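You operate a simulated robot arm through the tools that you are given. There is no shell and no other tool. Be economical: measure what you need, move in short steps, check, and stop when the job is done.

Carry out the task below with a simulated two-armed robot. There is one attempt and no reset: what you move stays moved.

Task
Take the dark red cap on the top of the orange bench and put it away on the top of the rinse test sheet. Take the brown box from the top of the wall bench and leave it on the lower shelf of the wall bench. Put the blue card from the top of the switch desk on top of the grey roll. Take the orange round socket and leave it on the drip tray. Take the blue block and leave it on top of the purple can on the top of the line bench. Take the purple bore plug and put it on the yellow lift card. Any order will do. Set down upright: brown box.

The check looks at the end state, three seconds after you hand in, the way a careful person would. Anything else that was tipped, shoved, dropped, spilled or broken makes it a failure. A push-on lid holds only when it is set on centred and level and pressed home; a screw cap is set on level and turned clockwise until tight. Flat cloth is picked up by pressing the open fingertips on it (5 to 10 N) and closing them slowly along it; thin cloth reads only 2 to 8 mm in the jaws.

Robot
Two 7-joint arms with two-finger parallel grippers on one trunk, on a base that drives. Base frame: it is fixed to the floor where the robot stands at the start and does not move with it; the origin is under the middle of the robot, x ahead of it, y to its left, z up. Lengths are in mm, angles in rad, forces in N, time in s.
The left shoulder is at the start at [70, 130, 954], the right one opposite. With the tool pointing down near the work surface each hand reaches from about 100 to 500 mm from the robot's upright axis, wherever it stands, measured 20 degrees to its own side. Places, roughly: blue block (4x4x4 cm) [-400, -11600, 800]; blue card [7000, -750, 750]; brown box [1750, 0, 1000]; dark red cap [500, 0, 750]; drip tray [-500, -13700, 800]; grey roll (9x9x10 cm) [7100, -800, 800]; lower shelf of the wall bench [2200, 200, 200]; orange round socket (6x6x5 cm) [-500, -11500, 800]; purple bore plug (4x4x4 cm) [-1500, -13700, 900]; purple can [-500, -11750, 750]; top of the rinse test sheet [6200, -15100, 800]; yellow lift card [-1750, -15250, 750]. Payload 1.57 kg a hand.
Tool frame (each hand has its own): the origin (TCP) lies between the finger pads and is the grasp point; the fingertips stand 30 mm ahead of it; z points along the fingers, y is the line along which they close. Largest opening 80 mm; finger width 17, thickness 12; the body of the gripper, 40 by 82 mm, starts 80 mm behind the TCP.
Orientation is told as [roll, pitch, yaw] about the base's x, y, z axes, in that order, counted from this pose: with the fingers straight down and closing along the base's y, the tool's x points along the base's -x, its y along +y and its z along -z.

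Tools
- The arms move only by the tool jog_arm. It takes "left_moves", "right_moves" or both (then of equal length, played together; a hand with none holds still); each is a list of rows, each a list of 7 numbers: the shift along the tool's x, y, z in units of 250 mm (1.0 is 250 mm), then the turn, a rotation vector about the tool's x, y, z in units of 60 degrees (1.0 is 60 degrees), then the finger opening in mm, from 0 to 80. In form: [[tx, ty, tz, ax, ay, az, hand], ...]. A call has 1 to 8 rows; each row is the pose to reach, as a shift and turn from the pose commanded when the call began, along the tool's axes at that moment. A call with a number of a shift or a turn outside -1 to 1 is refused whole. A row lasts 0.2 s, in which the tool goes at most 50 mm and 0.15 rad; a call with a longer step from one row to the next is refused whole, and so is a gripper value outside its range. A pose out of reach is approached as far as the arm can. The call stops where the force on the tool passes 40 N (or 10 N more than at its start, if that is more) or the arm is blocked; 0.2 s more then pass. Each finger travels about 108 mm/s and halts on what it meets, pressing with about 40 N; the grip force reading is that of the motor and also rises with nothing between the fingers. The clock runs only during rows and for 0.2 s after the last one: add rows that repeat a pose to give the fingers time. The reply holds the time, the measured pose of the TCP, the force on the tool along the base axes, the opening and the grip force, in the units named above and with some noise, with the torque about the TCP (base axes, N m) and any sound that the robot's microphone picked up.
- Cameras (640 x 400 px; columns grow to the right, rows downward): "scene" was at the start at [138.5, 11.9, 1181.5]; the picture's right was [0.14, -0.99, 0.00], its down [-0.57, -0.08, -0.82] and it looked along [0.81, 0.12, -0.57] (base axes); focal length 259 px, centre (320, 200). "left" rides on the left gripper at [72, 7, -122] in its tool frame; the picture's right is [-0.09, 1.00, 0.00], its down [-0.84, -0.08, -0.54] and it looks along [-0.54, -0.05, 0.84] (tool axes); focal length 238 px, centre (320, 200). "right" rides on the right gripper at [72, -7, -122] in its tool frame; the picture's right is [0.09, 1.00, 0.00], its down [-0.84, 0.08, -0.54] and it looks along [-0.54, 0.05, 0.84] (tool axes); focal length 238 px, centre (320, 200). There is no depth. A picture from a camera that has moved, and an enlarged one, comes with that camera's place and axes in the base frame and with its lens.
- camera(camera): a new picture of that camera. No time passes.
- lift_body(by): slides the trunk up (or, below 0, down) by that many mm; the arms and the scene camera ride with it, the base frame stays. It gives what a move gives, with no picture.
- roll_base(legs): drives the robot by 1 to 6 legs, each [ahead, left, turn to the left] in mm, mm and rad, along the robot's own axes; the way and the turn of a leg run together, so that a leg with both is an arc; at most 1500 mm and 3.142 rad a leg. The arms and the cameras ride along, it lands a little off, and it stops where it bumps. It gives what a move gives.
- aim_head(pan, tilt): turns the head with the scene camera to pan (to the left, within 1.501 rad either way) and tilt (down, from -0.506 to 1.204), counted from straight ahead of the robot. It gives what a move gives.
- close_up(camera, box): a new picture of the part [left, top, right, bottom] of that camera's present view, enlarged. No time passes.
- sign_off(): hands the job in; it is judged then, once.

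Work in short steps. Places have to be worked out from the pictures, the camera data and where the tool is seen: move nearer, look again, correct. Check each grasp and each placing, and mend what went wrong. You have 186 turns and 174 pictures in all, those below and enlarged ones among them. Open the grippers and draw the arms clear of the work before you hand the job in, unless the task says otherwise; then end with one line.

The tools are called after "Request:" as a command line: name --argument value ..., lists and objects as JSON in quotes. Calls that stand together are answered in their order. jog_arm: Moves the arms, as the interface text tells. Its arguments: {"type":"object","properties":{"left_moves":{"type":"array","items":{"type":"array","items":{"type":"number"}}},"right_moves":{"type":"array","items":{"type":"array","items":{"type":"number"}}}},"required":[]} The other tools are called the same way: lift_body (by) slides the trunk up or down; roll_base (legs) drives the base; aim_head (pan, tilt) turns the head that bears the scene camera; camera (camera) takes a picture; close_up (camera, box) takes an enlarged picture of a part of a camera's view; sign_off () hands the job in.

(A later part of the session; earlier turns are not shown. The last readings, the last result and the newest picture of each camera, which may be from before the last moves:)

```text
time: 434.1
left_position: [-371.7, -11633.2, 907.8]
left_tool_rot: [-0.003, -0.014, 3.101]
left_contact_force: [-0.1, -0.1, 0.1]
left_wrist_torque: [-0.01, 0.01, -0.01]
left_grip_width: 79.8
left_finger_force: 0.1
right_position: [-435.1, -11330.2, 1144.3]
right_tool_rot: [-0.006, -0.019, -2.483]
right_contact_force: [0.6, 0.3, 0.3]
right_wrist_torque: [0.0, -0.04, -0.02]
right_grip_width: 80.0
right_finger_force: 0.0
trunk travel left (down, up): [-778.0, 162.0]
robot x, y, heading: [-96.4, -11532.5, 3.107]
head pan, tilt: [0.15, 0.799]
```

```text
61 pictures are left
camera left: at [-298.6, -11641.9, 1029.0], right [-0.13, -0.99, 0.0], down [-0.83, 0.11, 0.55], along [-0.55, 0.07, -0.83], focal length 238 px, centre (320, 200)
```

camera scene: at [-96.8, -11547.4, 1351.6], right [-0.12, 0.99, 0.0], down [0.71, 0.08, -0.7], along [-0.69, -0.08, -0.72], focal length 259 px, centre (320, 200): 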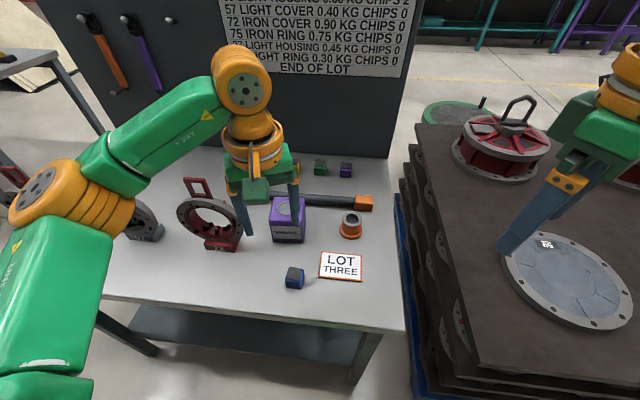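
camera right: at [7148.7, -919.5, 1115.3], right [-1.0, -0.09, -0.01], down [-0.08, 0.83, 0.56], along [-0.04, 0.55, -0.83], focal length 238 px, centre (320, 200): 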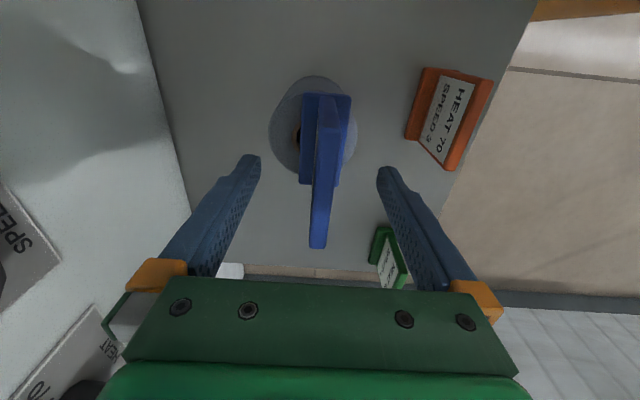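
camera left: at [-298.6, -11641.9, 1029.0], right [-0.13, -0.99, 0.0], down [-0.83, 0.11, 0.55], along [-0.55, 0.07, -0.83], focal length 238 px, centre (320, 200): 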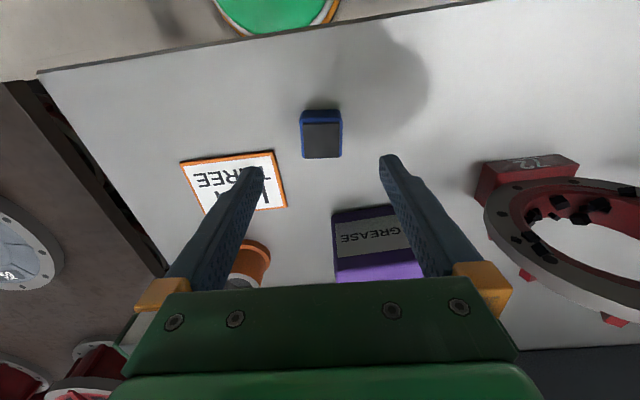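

Aligned over the block. Narrow the jaws to 64 and descend to tip z ≈ 797.

Request:
jog_arm --left_moves '[[0, 0.004, 0.1, 0, 0, 0, 64], [0, 0.004, 0.2, 0, 0, 0, 64], [0, 0.004, 0.28, 0, 0, 0, 64], [0, 0.004, 0.325, 0, 0, 0, 64], [0, 0.004, 0.325, 0, 0, 0, 50], [0, 0.004, 0.325, 0, 0, 0, 20], [0, 0.004, 0.325, 0, 0, 0, 20]]'

Request:
camera --camera "left"

```text
time: 435.4
left_position: [-373.9, -11634.1, 829.7]
left_tool_rot: [-0.001, -0.026, 3.105]
left_contact_force: [-2.3, -3.3, 25.0]
left_wrist_torque: [-0.63, -0.15, -0.12]
left_grip_width: 36.7
left_finger_force: 9.5
right_position: [-431.1, -11331.2, 1146.1]
right_tool_rot: [-0.008, -0.022, -2.484]
right_contact_force: [0.1, -0.6, 0.1]
right_wrist_torque: [0.01, -0.01, -0.04]
right_grip_width: 80.2
right_finger_force: 0.0
trunk travel left (down, up): [-778.0, 162.0]
robot x, y, heading: [-101.2, -11535.9, 3.111]
head pan, tilt: [0.15, 0.799]
stopped in row 6 (left hand): the force on the tool passed its limit at 43 N (the readings are from after the stop); the commanded pose is now the measured one
```

```text
60 pictures are left
camera left: at [-297.8, -11642.8, 949.9], right [-0.13, -0.99, 0.0], down [-0.82, 0.11, 0.56], along [-0.56, 0.07, -0.83], focal length 238 px, centre (320, 200)
```

left: 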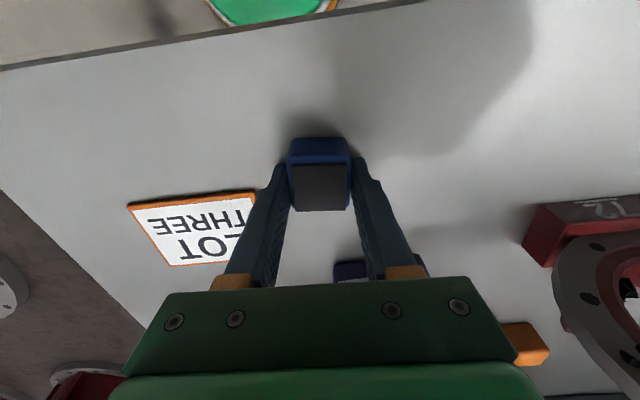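

Bench touched at tip ≈ 799. Ease up 3 mm, grip and lift slowly.

Request:
jog_arm --left_moves '[[0, 0, -0.014, 0, 0, 0, 40], [0, 0, -0.014, 0, 0, 0, 15], [0, 0, -0.014, 0, 0, 0, 15], [0, 0, -0.04, 0, 0, 0, 15], [0, 0, -0.1, 0, 0, 0, 15], [0, 0, -0.22, 0, 0, 0, 15], [0, 0, -0.36, 0, 0, 0, 15], [0, 0, -0.5, 0, 0, 0, 15]]'

Request:
camera --camera "left"

```text
time: 437.2
left_position: [-371.8, -11633.7, 951.8]
left_tool_rot: [0.001, -0.018, 3.103]
left_contact_force: [-1.0, 0.4, -1.3]
left_wrist_torque: [-0.01, -0.03, 0.0]
left_grip_width: 35.1
left_finger_force: 39.6
right_position: [-434.4, -11331.0, 1144.2]
right_tool_rot: [-0.005, -0.019, -2.485]
right_contact_force: [-0.5, -0.1, 0.6]
right_wrist_torque: [-0.01, -0.02, -0.04]
right_grip_width: 80.1
right_finger_force: 0.1
trunk travel left (down, up): [-778.0, 162.0]
robot x, y, heading: [-102.6, -11531.7, 3.106]
head pan, tilt: [0.15, 0.799]
```

```text
59 pictures are left
camera left: at [-297.1, -11643.8, 1071.9], right [-0.13, -0.99, 0.0], down [-0.82, 0.11, 0.56], along [-0.55, 0.07, -0.83], focal length 238 px, centre (320, 200)
```

left: 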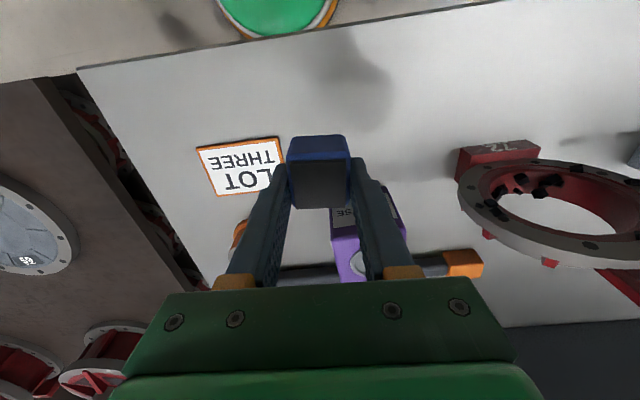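

Block held. Move over the can lid at about [−515, −11676].

Request:
jog_arm --left_moves '[[-0.14, 0.048, -0.02, 0, 0, 0, 15], [-0.28, 0.095, -0.04, 0, 0, 0, 15], [-0.42, 0.142, -0.04, 0, 0, 0, 15], [-0.565, 0.19, -0.04, 0, 0, 0, 15], [-0.565, 0.19, -0.04, 0, 0, 0, 15]]'

Request:
camera --camera "left"

Request:
close_up --camera "scene" --box '[240, 100, 400, 200]'

```text
time: 438.4
left_position: [-517.9, -11675.8, 966.0]
left_tool_rot: [0.0, -0.019, 3.103]
left_contact_force: [0.9, 0.2, -0.5]
left_wrist_torque: [0.0, 0.01, 0.03]
left_grip_width: 35.1
left_finger_force: 40.0
right_position: [-434.7, -11330.9, 1145.6]
right_tool_rot: [-0.007, -0.019, -2.484]
right_contact_force: [-0.6, 0.4, -0.2]
right_wrist_torque: [0.02, 0.03, 0.02]
right_grip_width: 80.2
right_finger_force: 0.0
trunk travel left (down, up): [-778.0, 162.0]
robot x, y, heading: [-101.6, -11536.7, 3.114]
head pan, tilt: [0.15, 0.799]
```

```text
58 pictures are left
camera left: at [-443.9, -11684.3, 1086.0], right [-0.13, -0.99, 0.0], down [-0.82, 0.11, 0.56], along [-0.55, 0.07, -0.83], focal length 238 px, centre (320, 200)
```

left: 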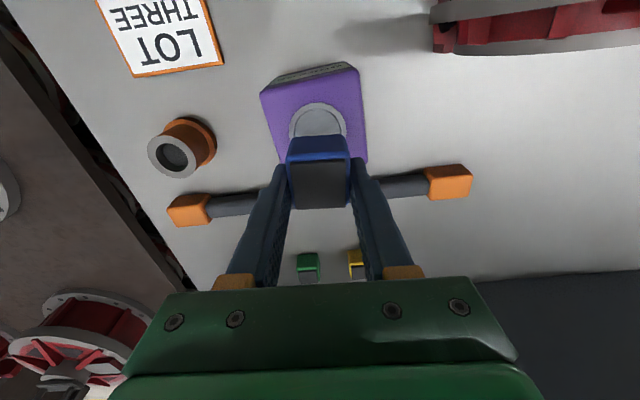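

```text
4.00 times, centred on (320, 150) of scene
camera zoom: at [-228.1, -11543.6, 1351.7], right [-0.12, 0.99, 0.0], down [0.71, 0.09, -0.7], along [-0.69, -0.08, -0.72], focal length 1037 px, centre (320, 400)
```

zoom: 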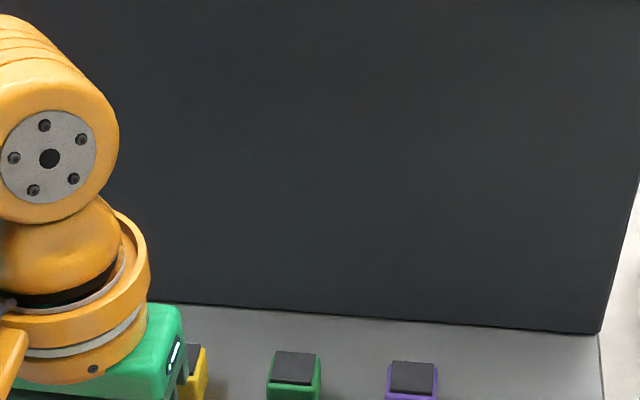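

Lid centre resolves to ≈ [−508, −11675]. Shift 9 mm and lower onto the lid in small steps.

Request:
jog_arm --left_moves '[[0.038, 0, 0.06, 0, 0, 0, 15], [0.038, 0, 0.14, 0, 0, 0, 15], [0.038, 0, 0.17, 0, 0, 0, 15], [0.038, 0, 0.182, 0, 0, 0, 15], [0.038, 0, 0.194, 0, 0, 0, 15], [0.038, 0, 0.206, 0, 0, 0, 15], [0.038, 0, 0.218, 0, 0, 0, 15], [0.038, 0, 0.23, 0, 0, 0, 15]]'

Request:
camera --camera "left"

```text
time: 439.7
left_position: [-506.3, -11675.6, 920.9]
left_tool_rot: [-0.001, -0.035, 3.106]
left_contact_force: [0.2, -2.3, 20.2]
left_wrist_torque: [-0.18, -0.47, -0.11]
left_grip_width: 35.1
left_finger_force: 39.9
right_position: [-431.8, -11331.0, 1147.3]
right_tool_rot: [-0.007, -0.022, -2.484]
right_contact_force: [-0.6, 1.0, 0.1]
right_wrist_torque: [0.02, 0.01, -0.02]
right_grip_width: 80.1
right_finger_force: 0.0
trunk travel left (down, up): [-778.0, 162.0]
robot x, y, heading: [-95.8, -11532.7, 3.111]
head pan, tilt: [0.15, 0.799]
stopped in row 6 (left hand): the force on the tool passed its limit at 45 N (the readings are from after the stop); the commanded pose is now the measured one
```

```text
56 pictures are left
camera left: at [-430.3, -11684.1, 1040.5], right [-0.13, -0.99, 0.0], down [-0.81, 0.11, 0.57], along [-0.57, 0.07, -0.82], focal length 238 px, centre (320, 200)
```

left: 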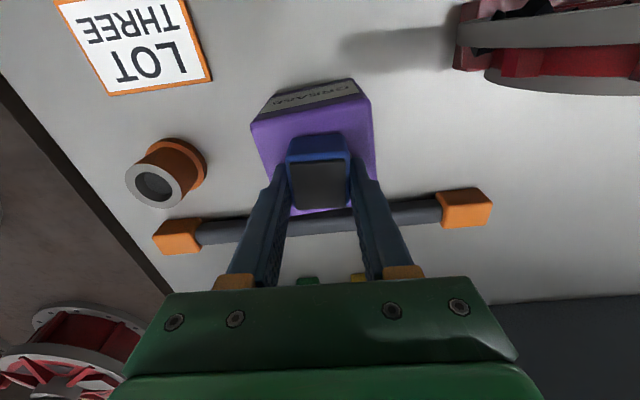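

Contact on the lid, block centred. Ease off and release.

Request:
jog_arm --left_moves '[[0, 0, -0.006, 0, 0, 0, 36], [0, 0, -0.008, 0, 0, 0, 42], [0, 0, -0.008, 0, 0, 0, 52], [0, 0, -0.008, 0, 0, 0, 58], [0, 0, -0.008, 0, 0, 0, 58], [0, 0, -0.08, 0, 0, 0, 58], [0, 0, -0.22, 0, 0, 0, 58], [0, 0, -0.38, 0, 0, 0, 58]]'

Request:
camera --camera "left"

```text
time: 441.5
left_position: [-505.4, -11676.4, 1011.4]
left_tool_rot: [-0.002, -0.028, 3.105]
left_contact_force: [-0.3, -0.2, 0.8]
left_wrist_torque: [-0.01, 0.02, 0.01]
left_grip_width: 57.9
left_finger_force: 0.1
right_position: [-434.6, -11330.7, 1145.4]
right_tool_rot: [-0.005, -0.021, -2.482]
right_contact_force: [-0.2, 0.2, 0.1]
right_wrist_torque: [-0.01, -0.01, 0.02]
right_grip_width: 79.9
right_finger_force: 0.1
trunk travel left (down, up): [-778.0, 162.0]
robot x, y, heading: [-97.8, -11531.4, 3.109]
head pan, tilt: [0.15, 0.799]
```

```text
55 pictures are left
camera left: at [-429.9, -11685.3, 1131.0], right [-0.13, -0.99, 0.0], down [-0.82, 0.11, 0.57], along [-0.56, 0.07, -0.82], focal length 238 px, centre (320, 200)
```

left: 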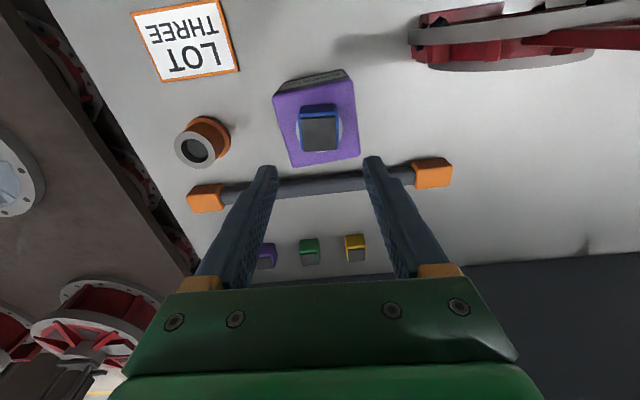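

Block stands on the can. Now move the left hand over the orange socket (≈ [−523, −11517]).

Request:
jog_arm --left_moves '[[-0.02, -0.16, 0, 0, 0, 0, 80], [-0.04, -0.32, 0, 0, 0, 0, 80], [-0.07, -0.48, 0, 0, 0, 0, 80], [-0.095, -0.633, 0.1, 0, 0, 0, 80], [-0.095, -0.633, 0.28, 0, 0, 0, 80], [-0.095, -0.633, 0.36, 0, 0, 0, 80]]'

Request:
camera --camera "left"

```text
time: 442.9
left_position: [-527.1, -11516.9, 923.7]
left_tool_rot: [-0.004, -0.029, 3.105]
left_contact_force: [0.0, -0.1, 0.5]
left_wrist_torque: [-0.02, 0.02, -0.02]
left_grip_width: 80.0
left_finger_force: 0.1
right_position: [-435.3, -11332.6, 1145.1]
right_tool_rot: [-0.006, -0.02, -2.481]
right_contact_force: [-0.2, -0.7, 0.3]
right_wrist_torque: [0.04, 0.02, -0.03]
right_grip_width: 79.8
right_finger_force: 0.0
trunk travel left (down, up): [-778.0, 162.0]
robot x, y, heading: [-100.7, -11536.5, 3.107]
head pan, tilt: [0.15, 0.799]
```

```text
54 pictures are left
camera left: at [-450.4, -11525.2, 1042.6], right [-0.13, -0.99, 0.0], down [-0.82, 0.11, 0.57], along [-0.56, 0.07, -0.82], focal length 238 px, centre (320, 200)
```

left: 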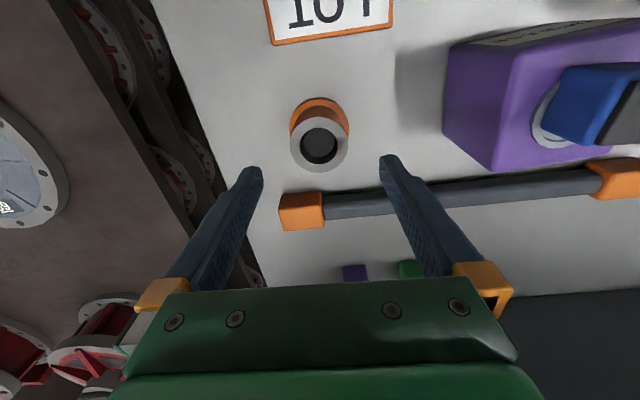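

Centred over the socket. Descend to tip z ≈ 818, grip the tube, and lift slightly.

Request:
jog_arm --left_moves '[[0.004, 0, 0.12, 0, 0, 0, 80], [0.004, 0, 0.24, 0, 0, 0, 80], [0.004, 0, 0.305, 0, 0, 0, 80], [0.004, 0, 0.305, 0, 0, 0, 65], [0.004, 0, 0.305, 0, 0, 0, 45], [0.004, 0, 0.305, 0, 0, 0, 20], [0.004, 0, 0.305, 0, 0, 0, 20], [0.004, 0, 0.28, 0, 0, 0, 20]]'

Request:
camera --camera "left"

```text
time: 444.7
left_position: [-528.9, -11515.9, 853.5]
left_tool_rot: [-0.002, -0.028, 3.106]
left_contact_force: [0.3, -0.5, -3.4]
left_wrist_torque: [-0.03, 0.07, -0.01]
left_grip_width: 49.0
left_finger_force: 39.4
right_position: [-436.7, -11331.8, 1145.0]
right_tool_rot: [-0.005, -0.019, -2.483]
right_contact_force: [-0.2, -0.3, 0.6]
right_wrist_torque: [-0.01, 0.02, 0.02]
right_grip_width: 80.0
right_finger_force: 0.0
trunk travel left (down, up): [-778.0, 162.0]
robot x, y, heading: [-97.4, -11538.8, 3.112]
head pan, tilt: [0.15, 0.799]
```

```text
53 pictures are left
camera left: at [-453.1, -11524.4, 974.0], right [-0.13, -0.99, 0.0], down [-0.82, 0.11, 0.56], along [-0.56, 0.07, -0.83], focal length 238 px, centre (320, 200)
```

left: 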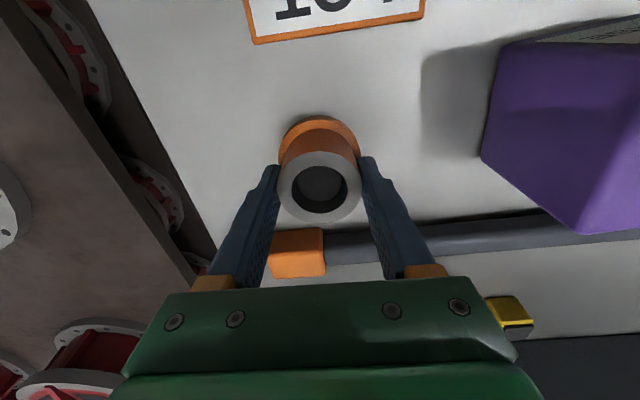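

Socket gripped (49 mm). Lift it and back out into the aisle, turning south.

Request:
jog_arm --left_moves '[[0, 0, -0.08, 0, 0, 0, 20], [0, 0, -0.18, 0, 0, 0, 20], [0, 0, -0.3, 0, 0, 0, 20], [0, 0, -0.42, 0, 0, 0, 20], [0, 0, -0.54, 0, 0, 0, 20], [0, 0, -0.66, 0, 0, 0, 20]]'

Request:
roll_base --legs '[[-270, 0, 0], [0, 0, 1.6]]'

Request:
aim_head --pan -0.4 --tilt 0.3

Request:
camera --camera "scene"

```text
time: 446.1
left_position: [-523.9, -11516.1, 1020.2]
left_tool_rot: [-0.003, -0.028, 3.105]
left_contact_force: [0.4, 0.1, -4.1]
left_wrist_torque: [0.0, 0.01, 0.03]
left_grip_width: 49.1
left_finger_force: 40.2
right_position: [-435.9, -11329.9, 1144.3]
right_tool_rot: [-0.006, -0.018, -2.483]
right_contact_force: [0.3, 0.5, -0.1]
right_wrist_torque: [-0.02, 0.02, -0.02]
right_grip_width: 79.9
right_finger_force: 0.0
trunk travel left (down, up): [-778.0, 162.0]
robot x, y, heading: [-97.6, -11536.7, 3.109]
head pan, tilt: [0.15, 0.799]
```

```text
time: 451.8
left_position: [146.0, -11966.9, 1020.5]
left_tool_rot: [-0.001, -0.028, -1.611]
left_contact_force: [0.7, -0.2, -3.1]
left_wrist_torque: [0.01, 0.0, -0.01]
left_grip_width: 49.2
left_finger_force: 40.1
right_position: [-39.4, -11879.8, 1144.4]
right_tool_rot: [-0.004, -0.019, -0.914]
right_contact_force: [-0.2, 0.1, 0.1]
right_wrist_torque: [-0.04, 0.01, -0.02]
right_grip_width: 80.0
right_finger_force: 0.0
trunk travel left (down, up): [-778.0, 162.0]
robot x, y, heading: [164.8, -11542.1, -1.602]
head pan, tilt: [0.15, 0.799]
```

```text
time: 452.8
left_position: [147.1, -11966.9, 1019.4]
left_tool_rot: [-0.003, -0.029, -1.609]
left_contact_force: [0.0, -0.1, -3.7]
left_wrist_torque: [0.01, -0.04, 0.01]
left_grip_width: 49.0
left_finger_force: 39.7
right_position: [-39.8, -11879.8, 1144.5]
right_tool_rot: [-0.006, -0.02, -0.911]
right_contact_force: [-0.6, 1.3, 0.3]
right_wrist_torque: [-0.02, 0.03, -0.01]
right_grip_width: 79.9
right_finger_force: 0.1
trunk travel left (down, up): [-778.0, 162.0]
robot x, y, heading: [165.2, -11540.4, -1.605]
head pan, tilt: [-0.4, 0.3]
```

```text
52 pictures are left
camera scene: at [125.4, -11680.1, 1395.8], right [-0.91, 0.42, 0.0], down [0.12, 0.27, -0.95], along [-0.4, -0.87, -0.3], focal length 259 px, centre (320, 200)
```

scene: 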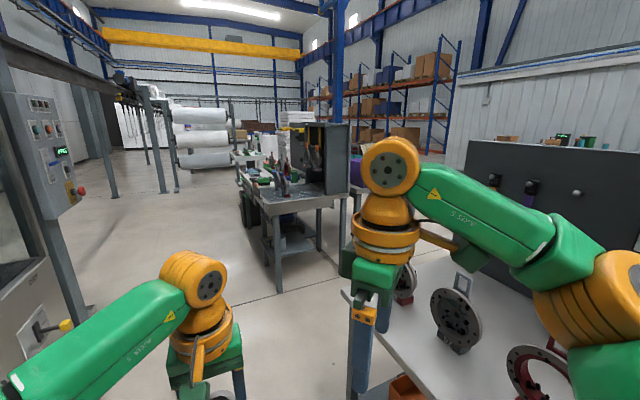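

Zoom on the next bench to find the drip tray.

Request:
close_up --camera "scene" --box '[220, 120, 380, 220]'

```text
4.00 times, centred on (300, 170) of scene
camera zoom: at [125.4, -11680.1, 1395.8], right [-0.91, 0.42, 0.0], down [0.12, 0.27, -0.95], along [-0.4, -0.87, -0.3], focal length 1037 px, centre (400, 320)
```

zoom: 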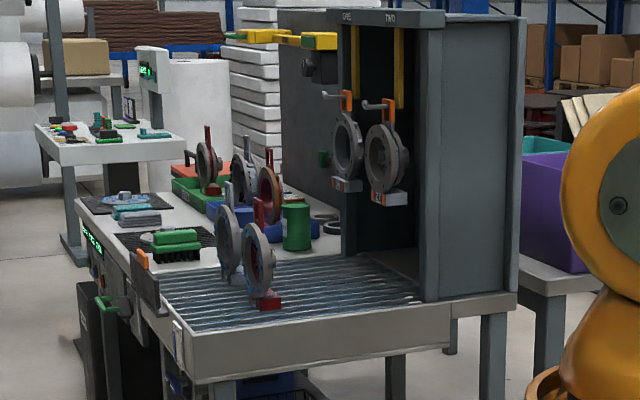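

The ribbed drip tray is at the near end of the next bench; a free spot is about [−370, −13430]. Drive alongside and face it.

Request:
roll_base --legs '[[1500, 0, 0], [270, 0, 0], [0, 0, -1.536], [40, 0, 0]]'

Request:
aim_head --pan 0.3 --tilt 0.75

Request:
camera --camera "scene"

Request:
camera --camera "left"

```text
time: 465.6
left_position: [-324.8, -13274.3, 1022.5]
left_tool_rot: [-0.001, -0.035, -3.1]
left_contact_force: [0.2, -1.0, -2.6]
left_wrist_torque: [0.02, 0.05, 0.01]
left_grip_width: 49.1
left_finger_force: 40.6
right_position: [-249.9, -13082.7, 1146.8]
right_tool_rot: [-0.009, -0.025, -2.404]
right_contact_force: [-0.1, 0.0, 0.4]
right_wrist_torque: [-0.01, 0.07, 0.01]
right_grip_width: 80.1
right_finger_force: 0.0
trunk travel left (down, up): [-778.0, 162.0]
robot x, y, heading: [95.8, -13258.2, -3.093]
head pan, tilt: [-0.4, 0.3]
```

```text
time: 466.7
left_position: [-329.4, -13274.0, 1020.5]
left_tool_rot: [0.0, -0.028, -3.1]
left_contact_force: [-0.3, -1.2, -3.2]
left_wrist_torque: [0.01, 0.02, -0.01]
left_grip_width: 49.0
left_finger_force: 40.0
right_position: [-257.5, -13082.2, 1145.3]
right_tool_rot: [-0.005, -0.019, -2.403]
right_contact_force: [-0.6, 0.1, -1.1]
right_wrist_torque: [0.02, 0.0, 0.02]
right_grip_width: 79.8
right_finger_force: 0.0
trunk travel left (down, up): [-778.0, 162.0]
robot x, y, heading: [95.8, -13256.3, -3.093]
head pan, tilt: [0.3, 0.75]
```

```text
50 pictures are left
camera scene: at [-32.7, -13290.5, 1355.6], right [-0.34, 0.94, 0.0], down [0.64, 0.23, -0.73], along [-0.69, -0.25, -0.68], focal length 259 px, centre (320, 200)
```

scene: 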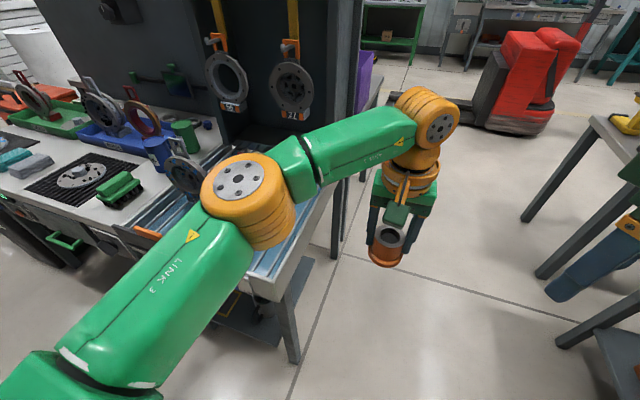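

```text
49 pictures are left
camera left: at [-253.7, -13277.3, 1139.6], right [-0.05, -1.0, 0.0], down [-0.82, 0.04, 0.56], along [-0.56, 0.03, -0.83], focal length 238 px, centre (320, 200)
```

left: 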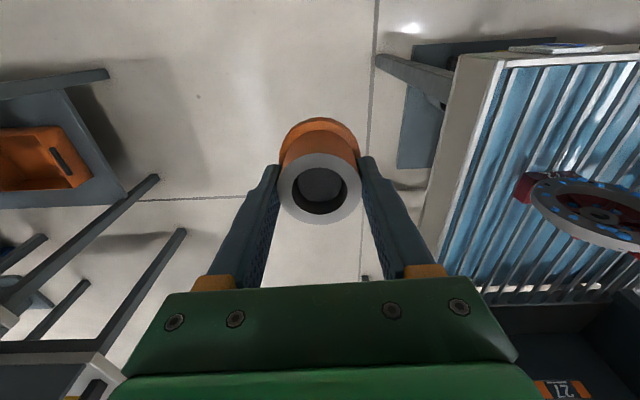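

The tray's near inner edge is y ≈ −13505; free spot at [−345, −13565], clear of the standing ring. Sidestep left and position.

Request:
roll_base --legs '[[25, 185, -0.045]]'

Request:
camera --camera "left"

```text
time: 468.2
left_position: [-350.9, -13431.5, 1020.2]
left_tool_rot: [0.0, -0.027, 3.136]
left_contact_force: [0.0, -0.3, -4.1]
left_wrist_torque: [-0.03, -0.02, 0.01]
left_grip_width: 49.0
left_finger_force: 39.7
right_position: [-267.9, -13242.4, 1143.7]
right_tool_rot: [-0.002, -0.022, -2.45]
right_contact_force: [-0.5, 0.3, 0.1]
right_wrist_torque: [0.01, 0.04, -0.03]
right_grip_width: 79.9
right_finger_force: 0.0
trunk travel left (down, up): [-778.0, 162.0]
robot x, y, heading: [76.9, -13437.5, -3.139]
head pan, tilt: [0.3, 0.75]
```

```text
48 pictures are left
camera left: at [-274.2, -13436.7, 1139.7], right [-0.1, -1.0, 0.0], down [-0.82, 0.08, 0.56], along [-0.56, 0.05, -0.83], focal length 238 px, centre (320, 200)
```

left: 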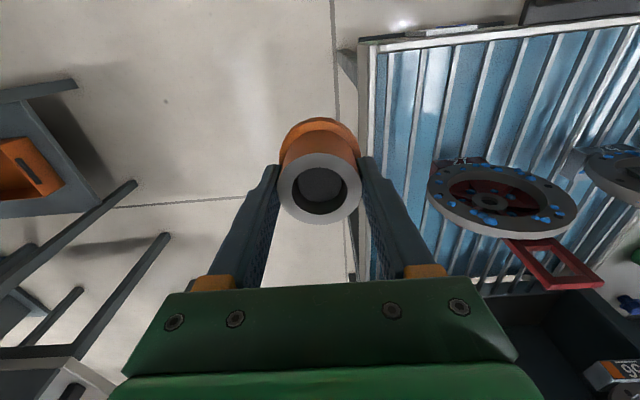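

Place at [−337, −13565]. Move across, then down to TCP ≈ 930 and check.

Request:
jog_arm --left_moves '[[0.02, 0.18, 0, 0, 0, 0, 20], [0.04, 0.36, 0, 0, 0, 0, 20], [0.059, 0.536, 0, 0, 0, 0, 20], [0.059, 0.536, 0.12, 0, 0, 0, 20], [0.059, 0.536, 0.26, 0, 0, 0, 20], [0.059, 0.536, 0.36, 0, 0, 0, 20]]'

Request:
camera --camera "left"

Request:
camera --camera "scene"

```text
time: 469.6
left_position: [-337.4, -13566.0, 930.4]
left_tool_rot: [-0.003, -0.029, 3.137]
left_contact_force: [0.4, -0.5, -3.9]
left_wrist_torque: [0.02, 0.01, 0.0]
left_grip_width: 49.0
left_finger_force: 40.0
right_position: [-267.6, -13245.7, 1145.3]
right_tool_rot: [-0.004, -0.019, -2.451]
right_contact_force: [0.2, -1.3, -0.3]
right_wrist_torque: [0.0, 0.02, -0.03]
right_grip_width: 79.9
right_finger_force: 0.0
trunk travel left (down, up): [-778.0, 162.0]
robot x, y, heading: [76.2, -13440.7, -3.138]
head pan, tilt: [0.3, 0.75]
```

```text
47 pictures are left
camera left: at [-262.7, -13572.9, 1048.8], right [-0.1, -1.0, 0.0], down [-0.82, 0.08, 0.57], along [-0.56, 0.06, -0.82], focal length 238 px, centre (320, 200)
```

left: 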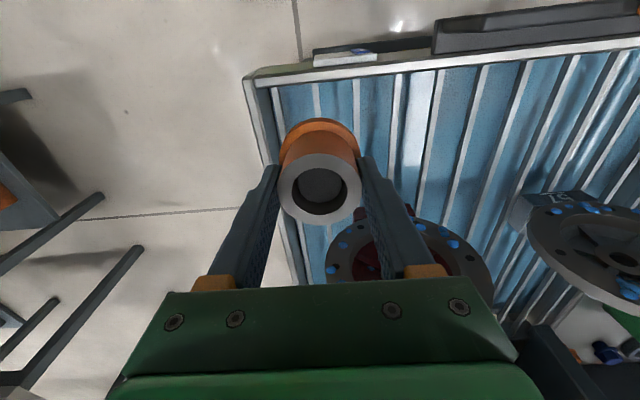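

```text
46 pictures are left
camera scene: at [-54.6, -13464.2, 1355.5], right [-0.3, 0.95, 0.0], down [0.65, 0.2, -0.73], along [-0.7, -0.22, -0.68], focal length 259 px, centre (320, 200)
```

scene: 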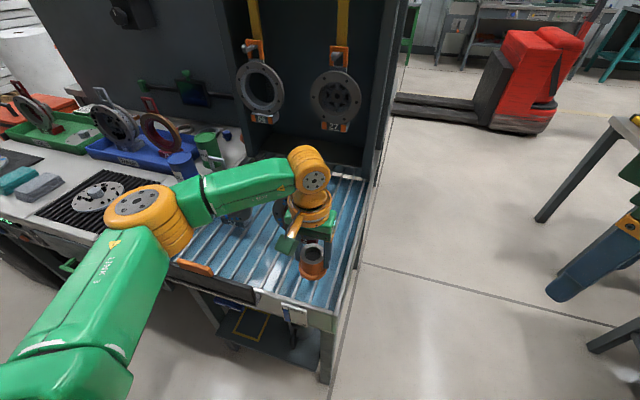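

Clear of the ring. Lower slowly until the tray bars are felt.

Request:
jog_arm --left_moves '[[0, 0.03, 0.12, 0, 0, 0, 20], [0, 0.03, 0.18, 0, 0, 0, 20], [0, 0.03, 0.21, 0, 0, 0, 20], [0, 0.03, 0.23, 0, 0, 0, 20], [0, 0.03, 0.25, 0, 0, 0, 20], [0, 0.03, 0.27, 0, 0, 0, 20], [0, 0.03, 0.29, 0, 0, 0, 20], [0, 0.03, 0.31, 0, 0, 0, 20]]'

Request:
camera --camera "left"

```text
time: 471.4
left_position: [-341.6, -13575.7, 850.0]
left_tool_rot: [-0.004, -0.025, 3.137]
left_contact_force: [0.4, 0.2, -3.8]
left_wrist_torque: [-0.03, 0.0, 0.01]
left_grip_width: 49.0
left_finger_force: 39.8
right_position: [-268.5, -13245.3, 1146.1]
right_tool_rot: [-0.005, -0.018, -2.451]
right_contact_force: [-0.4, -0.4, -0.1]
right_wrist_torque: [-0.02, 0.0, -0.01]
right_grip_width: 80.0
right_finger_force: 0.0
trunk travel left (down, up): [-778.0, 162.0]
robot x, y, heading: [73.9, -13437.0, -3.139]
head pan, tilt: [0.3, 0.75]
```

```text
45 pictures are left
camera left: at [-265.7, -13581.3, 969.7], right [-0.1, -1.0, 0.0], down [-0.82, 0.08, 0.56], along [-0.56, 0.05, -0.83], focal length 238 px, centre (320, 200)
```

left: 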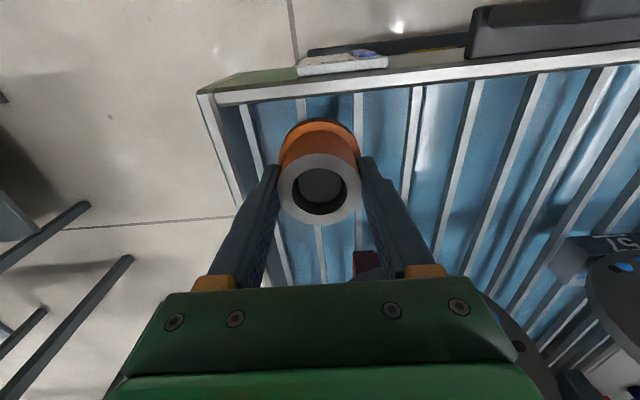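

Not touching yet at bottom ≈ 803; the tray is recessed. Continue down in small steps.

Request:
jog_arm --left_moves '[[0, 0, 0.02, 0, 0, 0, 20], [0, 0, 0.04, 0, 0, 0, 20], [0, 0, 0.06, 0, 0, 0, 20], [0, 0, 0.08, 0, 0, 0, 20], [0, 0, 0.1, 0, 0, 0, 20], [0, 0, 0.12, 0, 0, 0, 20], [0, 0, 0.14, 0, 0, 0, 20], [0, 0, 0.16, 0, 0, 0, 20]]'

Request:
camera --camera "left"

```text
time: 472.2
left_position: [-340.0, -13573.8, 843.0]
left_tool_rot: [-0.002, -0.042, 3.139]
left_contact_force: [5.0, -0.9, 20.7]
left_wrist_torque: [-0.18, -0.8, -0.01]
left_grip_width: 48.9
left_finger_force: 39.7
right_position: [-263.2, -13244.4, 1147.5]
right_tool_rot: [-0.008, -0.023, -2.45]
right_contact_force: [-0.3, -0.2, 0.8]
right_wrist_torque: [0.02, -0.02, -0.02]
right_grip_width: 80.0
right_finger_force: 0.2
trunk travel left (down, up): [-778.0, 162.0]
robot x, y, heading: [75.7, -13439.8, -3.138]
head pan, tilt: [0.3, 0.75]
stopped in row 4 (left hand): the force on the tool passed its limit at 48 N (the readings are from after the stop); the commanded pose is now the measured one
```

```text
44 pictures are left
camera left: at [-261.7, -13580.7, 961.1], right [-0.09, -1.0, 0.0], down [-0.81, 0.08, 0.58], along [-0.57, 0.05, -0.82], focal length 238 px, centre (320, 200)
```

left: 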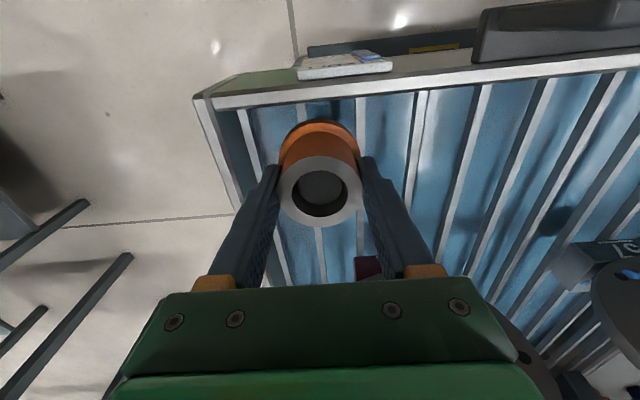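

Contact on the bars. Ease off and release.

Request:
jog_arm --left_moves '[[0, 0, -0.004, 0, 0, 0, 50], [0, 0, -0.006, 0, 0, 0, 56], [0, 0, -0.006, 0, 0, 0, 66], [0, 0, -0.006, 0, 0, 0, 68], [0, 0, -0.06, 0, 0, 0, 68], [0, 0, -0.18, 0, 0, 0, 68], [0, 0, -0.34, 0, 0, 0, 68], [0, 0, -0.5, 0, 0, 0, 68]]'

Request:
camera --camera "left"

```text
time: 474.0
left_position: [-336.5, -13576.6, 962.2]
left_tool_rot: [-0.005, -0.037, 3.138]
left_contact_force: [1.2, 0.1, -0.1]
left_wrist_torque: [0.02, -0.01, -0.01]
left_grip_width: 68.3
left_finger_force: 0.1
right_position: [-266.4, -13244.5, 1144.3]
right_tool_rot: [-0.004, -0.021, -2.45]
right_contact_force: [0.0, 0.1, 0.1]
right_wrist_torque: [0.0, -0.01, 0.03]
right_grip_width: 79.9
right_finger_force: 0.1
trunk travel left (down, up): [-778.0, 162.0]
robot x, y, heading: [76.3, -13440.7, -3.139]
head pan, tilt: [0.3, 0.75]
```

```text
43 pictures are left
camera left: at [-260.1, -13582.3, 1081.2], right [-0.1, -1.0, 0.0], down [-0.82, 0.08, 0.57], along [-0.57, 0.05, -0.82], focal length 238 px, centre (320, 200)
```

left: 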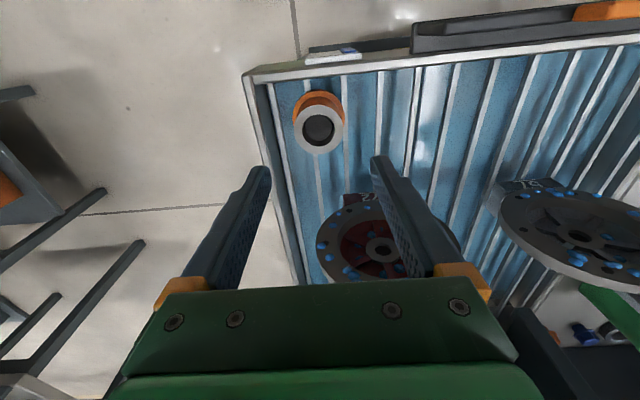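

Socket is on the drip tray. Raise the hand, sidestep north to the gap between benches, and look west for the bore plug.

Request:
jog_arm --left_moves '[[0.05, 0, -0.14, 0, 0, 0, 68], [0.1, 0, -0.28, 0, 0, 0, 68], [0.15, 0, -0.4, 0, 0, 0, 68]]'

Request:
roll_base --legs '[[60, 0, 0], [-60, 0, 0], [0, -540, 0]]'

Request:
aim_head --pan 0.35 --tilt 0.25

Request:
camera --camera "scene"

```text
time: 474.8
left_position: [-294.8, -13575.7, 1063.7]
left_tool_rot: [-0.004, -0.036, 3.139]
left_contact_force: [0.3, 0.8, 0.3]
left_wrist_torque: [0.01, 0.02, 0.01]
left_grip_width: 68.4
left_finger_force: 0.1
right_position: [-267.0, -13245.9, 1145.4]
right_tool_rot: [-0.005, -0.022, -2.452]
right_contact_force: [-0.3, 0.0, 0.6]
right_wrist_torque: [0.01, -0.01, -0.02]
right_grip_width: 80.1
right_finger_force: 0.0
trunk travel left (down, up): [-778.0, 162.0]
robot x, y, heading: [74.5, -13433.0, -3.138]
head pan, tilt: [0.3, 0.75]
```

```text
time: 479.1
left_position: [-297.7, -13034.4, 1063.7]
left_tool_rot: [-0.003, -0.035, 3.132]
left_contact_force: [-0.2, -0.8, 0.0]
left_wrist_torque: [0.0, -0.02, 0.02]
left_grip_width: 68.0
left_finger_force: 0.0
right_position: [-267.5, -12703.1, 1146.3]
right_tool_rot: [-0.006, -0.019, -2.456]
right_contact_force: [0.0, 0.1, -0.4]
right_wrist_torque: [0.01, 0.01, -0.01]
right_grip_width: 79.9
right_finger_force: 0.0
trunk travel left (down, up): [-778.0, 162.0]
robot x, y, heading: [71.8, -12898.1, 3.135]
head pan, tilt: [0.3, 0.75]
```

```text
time: 480.0
left_position: [-298.3, -13032.9, 1063.8]
left_tool_rot: [-0.003, -0.035, 3.132]
left_contact_force: [0.4, -0.8, 0.4]
left_wrist_torque: [-0.03, 0.05, 0.0]
left_grip_width: 67.9
left_finger_force: 0.0
right_position: [-267.2, -12700.9, 1145.8]
right_tool_rot: [-0.003, -0.021, -2.456]
right_contact_force: [-0.2, 0.2, 0.5]
right_wrist_torque: [0.02, 0.01, 0.01]
right_grip_width: 80.0
right_finger_force: 0.0
trunk travel left (down, up): [-778.0, 162.0]
robot x, y, heading: [72.9, -12898.3, 3.137]
head pan, tilt: [0.351, 0.25]
```

```text
42 pictures are left
camera scene: at [-63.2, -12927.7, 1400.6], right [-0.34, 0.94, 0.0], down [0.23, 0.08, -0.97], along [-0.91, -0.33, -0.25], focal length 259 px, centre (320, 200)
```

scene: 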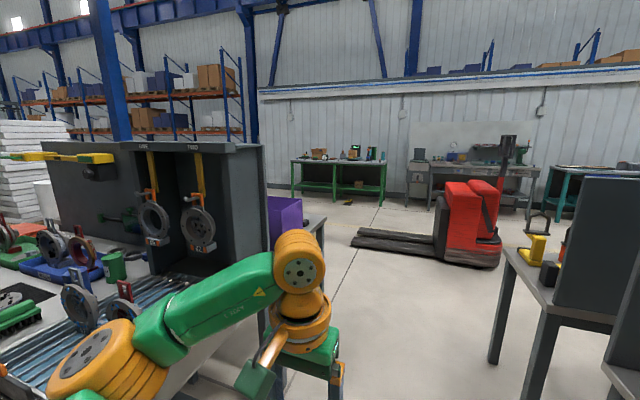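

A table with a purple bin lies behind the booth. Drive west through the gap and look left.

Request:
roll_base --legs '[[1150, 0, 0]]'

Request:
aim_head --pan 1.3 --tilt 0.45

Request:
camera --camera "scene"

```text
time: 485.8
left_position: [-1443.3, -13019.9, 1063.1]
left_tool_rot: [-0.003, -0.038, 3.123]
left_contact_force: [-0.4, -0.4, 0.4]
left_wrist_torque: [-0.02, 0.01, -0.01]
left_grip_width: 67.9
left_finger_force: 0.0
right_position: [-1409.5, -12688.3, 1144.5]
right_tool_rot: [-0.007, -0.02, -2.465]
right_contact_force: [0.5, -0.1, 0.3]
right_wrist_torque: [0.03, -0.02, 0.0]
right_grip_width: 79.8
right_finger_force: 0.0
trunk travel left (down, up): [-778.0, 162.0]
robot x, y, heading: [-1071.5, -12885.0, 3.132]
head pan, tilt: [0.351, 0.25]
```

```text
time: 487.1
left_position: [-1443.3, -13019.0, 1063.6]
left_tool_rot: [-0.003, -0.035, 3.124]
left_contact_force: [0.0, 0.2, -0.5]
left_wrist_torque: [0.0, 0.01, 0.0]
left_grip_width: 68.0
left_finger_force: 0.1
right_position: [-1409.5, -12688.5, 1145.6]
right_tool_rot: [-0.006, -0.021, -2.464]
right_contact_force: [0.8, 0.8, 0.6]
right_wrist_torque: [-0.01, -0.01, 0.03]
right_grip_width: 79.9
right_finger_force: 0.2
trunk travel left (down, up): [-778.0, 162.0]
robot x, y, heading: [-1068.6, -12886.0, 3.125]
head pan, tilt: [1.3, 0.45]
```

```text
41 pictures are left
camera scene: at [-1144.9, -12974.2, 1382.1], right [-0.96, 0.28, 0.0], down [0.12, 0.42, -0.9], along [-0.25, -0.86, -0.44], focal length 259 px, centre (320, 200)
```

scene: 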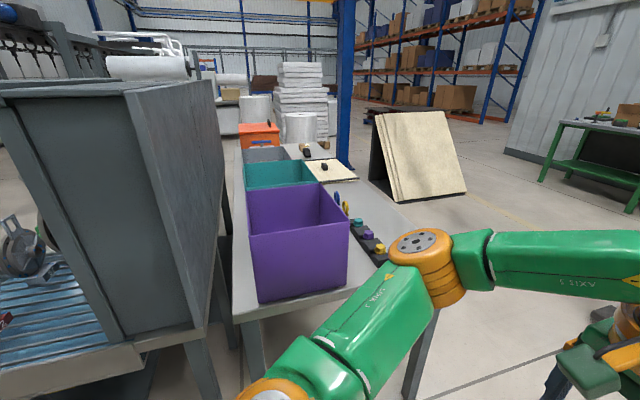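

Zoom on the plug rack and the cards further along.

Request:
close_up --camera "scene" --box '[270, 140, 430, 270]'

```text
3.08 times, centred on (350, 205) of scene
camera zoom: at [-1144.9, -12974.2, 1382.1], right [-0.96, 0.28, 0.0], down [0.12, 0.42, -0.9], along [-0.25, -0.86, -0.44], focal length 798 px, centre (228, 185)
```

zoom: 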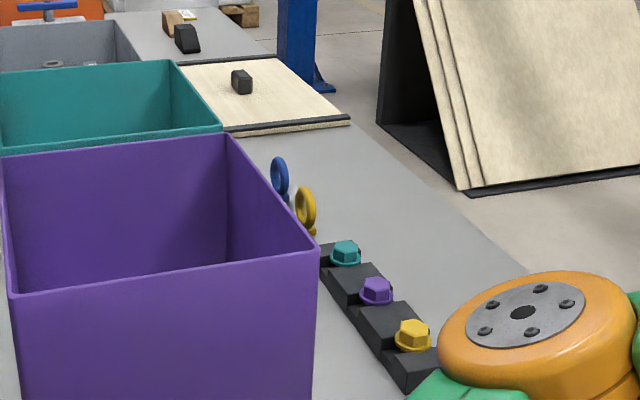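

Purple plug ≈ [−1508, −13638] in a rack between teal and yellow ones; the bin wall is ~105 mm east. Approach from the west aisle facing +x.

Request:
roll_base --legs '[[900, 0, 0], [0, 0, 1.588], [620, 0, 0], [0, 0, 1.571]]'

Request:
aim_head --pan -0.3 --tilt 0.7

Request:
camera --camera "scene"

```text
time: 498.0
left_position: [-1785.3, -13743.1, 1063.8]
left_tool_rot: [-0.005, -0.035, -1.554]
left_contact_force: [-0.7, 0.3, 0.3]
left_wrist_torque: [0.02, 0.0, -0.04]
left_grip_width: 68.0
left_finger_force: 0.0
right_position: [-2116.7, -13722.0, 1146.0]
right_tool_rot: [-0.004, -0.018, -0.862]
right_contact_force: [0.9, -0.1, 0.0]
right_wrist_torque: [0.04, 0.04, -0.01]
right_grip_width: 79.9
right_finger_force: 0.1
trunk travel left (down, up): [-778.0, 162.0]
robot x, y, heading: [-1928.0, -13375.8, -1.554]
head pan, tilt: [1.3, 0.45]
stopped in leg 3: the robot was blocked; the commanded pose is now the measured one
```

```text
time: 499.7
left_position: [-1785.3, -13742.0, 1063.3]
left_tool_rot: [-0.004, -0.036, -1.557]
left_contact_force: [0.3, 0.6, -0.3]
left_wrist_torque: [0.0, 0.03, -0.01]
left_grip_width: 68.1
left_finger_force: 0.1
right_position: [-2118.2, -13719.5, 1145.8]
right_tool_rot: [-0.006, -0.02, -0.861]
right_contact_force: [-0.6, -0.2, 0.4]
right_wrist_torque: [-0.02, 0.03, 0.04]
right_grip_width: 79.9
right_finger_force: 0.0
trunk travel left (down, up): [-778.0, 162.0]
robot x, y, heading: [-1932.7, -13373.5, -1.554]
head pan, tilt: [-0.3, 0.7]
```

```text
39 pictures are left
camera scene: at [-1953.0, -13506.2, 1359.9], right [-0.96, 0.28, 0.0], down [0.18, 0.62, -0.77], along [-0.21, -0.74, -0.64], focal length 259 px, centre (320, 200)
```

scene: 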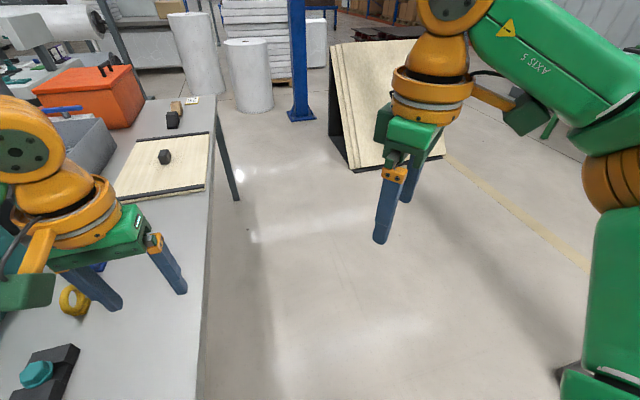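

The base touched the table's corner region; the table's north end (y ≈ −13507) is only 130 mm from the plug, so I'll approach from the north instead: back up, then sidestep left.

Request:
roll_base --legs '[[-100, 0, -0.017], [0, 295, 0]]'

Request:
camera --camera "left"

Request:
aim_head --pan 0.3 --tilt 0.85

Request:
camera --camera "scene"

```text
time: 502.4
left_position: [-1503.8, -13642.7, 1063.8]
left_tool_rot: [-0.001, -0.036, -1.575]
left_contact_force: [0.0, 0.4, 0.6]
left_wrist_torque: [-0.01, -0.01, -0.02]
left_grip_width: 68.1
left_finger_force: 0.0
right_position: [-1835.4, -13613.4, 1145.1]
right_tool_rot: [-0.005, -0.023, -0.88]
right_contact_force: [0.6, 0.4, 0.4]
right_wrist_torque: [0.02, -0.03, 0.02]
right_grip_width: 80.0
right_finger_force: 0.1
trunk travel left (down, up): [-778.0, 162.0]
robot x, y, heading: [-1640.9, -13272.5, -1.568]
head pan, tilt: [-0.3, 0.7]
```

```text
38 pictures are left
camera left: at [-1495.9, -13565.3, 1183.0], right [1.0, -0.1, 0.0], down [-0.08, -0.82, 0.57], along [-0.05, -0.57, -0.82], focal length 238 px, centre (320, 200)
```

left: 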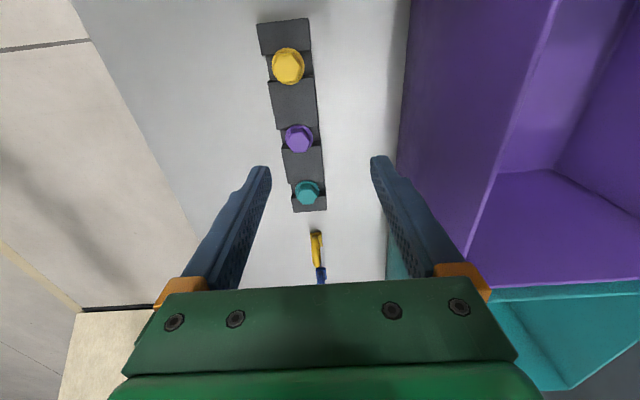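

```text
time: 503.4
left_position: [-1502.4, -13641.6, 1065.0]
left_tool_rot: [-0.002, -0.035, -1.574]
left_contact_force: [0.1, -0.7, -0.2]
left_wrist_torque: [0.01, 0.03, -0.01]
left_grip_width: 67.9
left_finger_force: 0.0
right_position: [-1833.7, -13613.3, 1146.4]
right_tool_rot: [-0.003, -0.02, -0.879]
right_contact_force: [-0.2, 1.0, -0.1]
right_wrist_torque: [0.02, 0.0, 0.02]
right_grip_width: 80.0
right_finger_force: 0.0
trunk travel left (down, up): [-778.0, 162.0]
robot x, y, heading: [-1638.8, -13271.1, -1.569]
head pan, tilt: [0.3, 0.85]
```

```text
37 pictures are left
camera scene: at [-1616.4, -13397.4, 1347.6], right [-0.95, -0.3, 0.0], down [-0.22, 0.72, -0.66], along [0.2, -0.63, -0.75], focal length 259 px, centre (320, 200)
```

scene: 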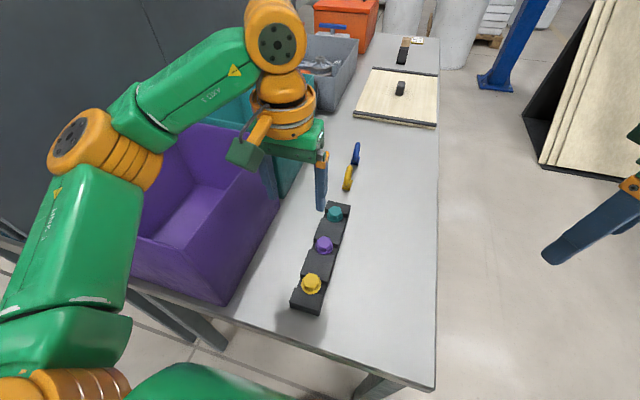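

Plug head ≈ [−1535, −13674], top ≈ 880. Zoom on it for its flats.

Request:
close_up --camera "left" --box '[248, 90, 360, 160]'

Request:
close_up --camera "scene" --box '[272, 190, 384, 320]'

```text
5.71 times, centred on (304, 125) of left
camera zoom: at [-1494.1, -13565.3, 1182.8], right [1.0, -0.1, 0.0], down [-0.08, -0.82, 0.57], along [-0.06, -0.57, -0.82], focal length 1362 px, centre (411, 629)
```

zoom: 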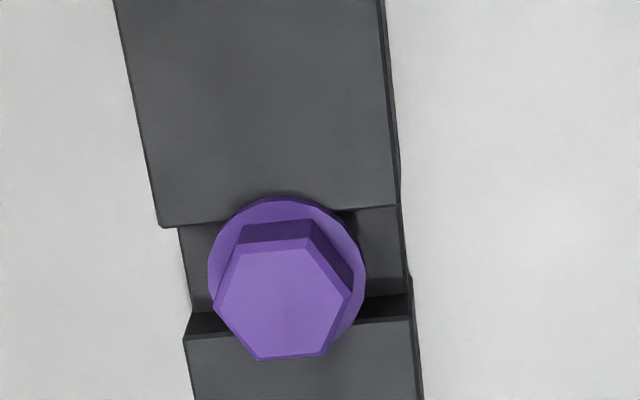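

```text
3.08 times, centred on (328, 255) of scene
camera zoom: at [-1616.4, -13397.4, 1347.6], right [-0.95, -0.3, 0.0], down [-0.22, 0.72, -0.66], along [0.2, -0.63, -0.75], focal length 798 px, centre (295, 31)
```

zoom: 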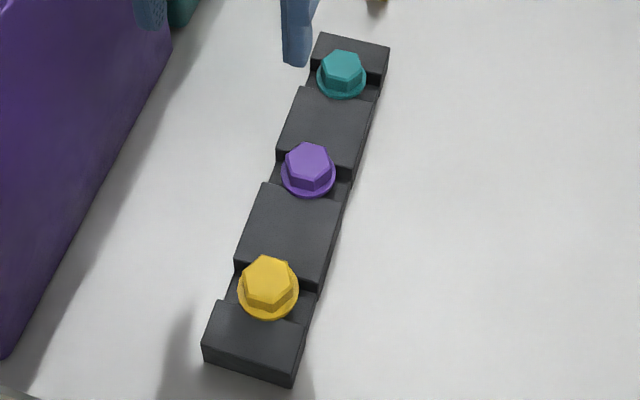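

The flats need about +24° of hand turn. Move over the plug with that turn, level the tool, and descend to hover.

Request:
jog_arm --left_moves '[[-0.065, -0.065, 0.08, 0, 0.008, 0.1, 68], [-0.13, -0.13, 0.16, 0, 0.016, 0.2, 60], [-0.13, -0.13, 0.3, 0, 0.025, 0.3, 50], [-0.13, -0.13, 0.42, 0, 0.033, 0.4, 50], [-0.13, -0.13, 0.5, 0, 0.033, 0.4, 50]]'

Request:
close_up --camera "left" --box '[240, 90, 400, 210]'

```text
time: 504.6
left_position: [-1532.9, -13678.5, 940.8]
left_tool_rot: [0.005, 0.001, -1.995]
left_contact_force: [0.5, 0.2, 0.6]
left_wrist_torque: [0.02, 0.0, -0.01]
left_grip_width: 50.1
left_finger_force: 0.1
right_position: [-1832.9, -13612.7, 1145.7]
right_tool_rot: [-0.004, -0.021, -0.881]
right_contact_force: [1.1, -0.5, 0.6]
right_wrist_torque: [0.02, 0.01, -0.02]
right_grip_width: 80.1
right_finger_force: 0.1
trunk travel left (down, up): [-778.0, 162.0]
robot x, y, heading: [-1642.1, -13271.7, -1.567]
head pan, tilt: [0.3, 0.85]
```

```text
3.33 times, centred on (320, 150) of left
camera zoom: at [-1498.1, -13614.6, 1062.6], right [0.87, -0.49, 0.0], down [-0.42, -0.73, 0.54], along [-0.26, -0.47, -0.84], focal length 794 px, centre (320, 367)
```

zoom: 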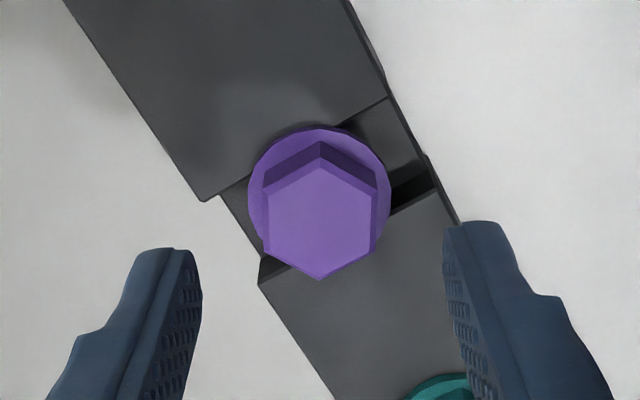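

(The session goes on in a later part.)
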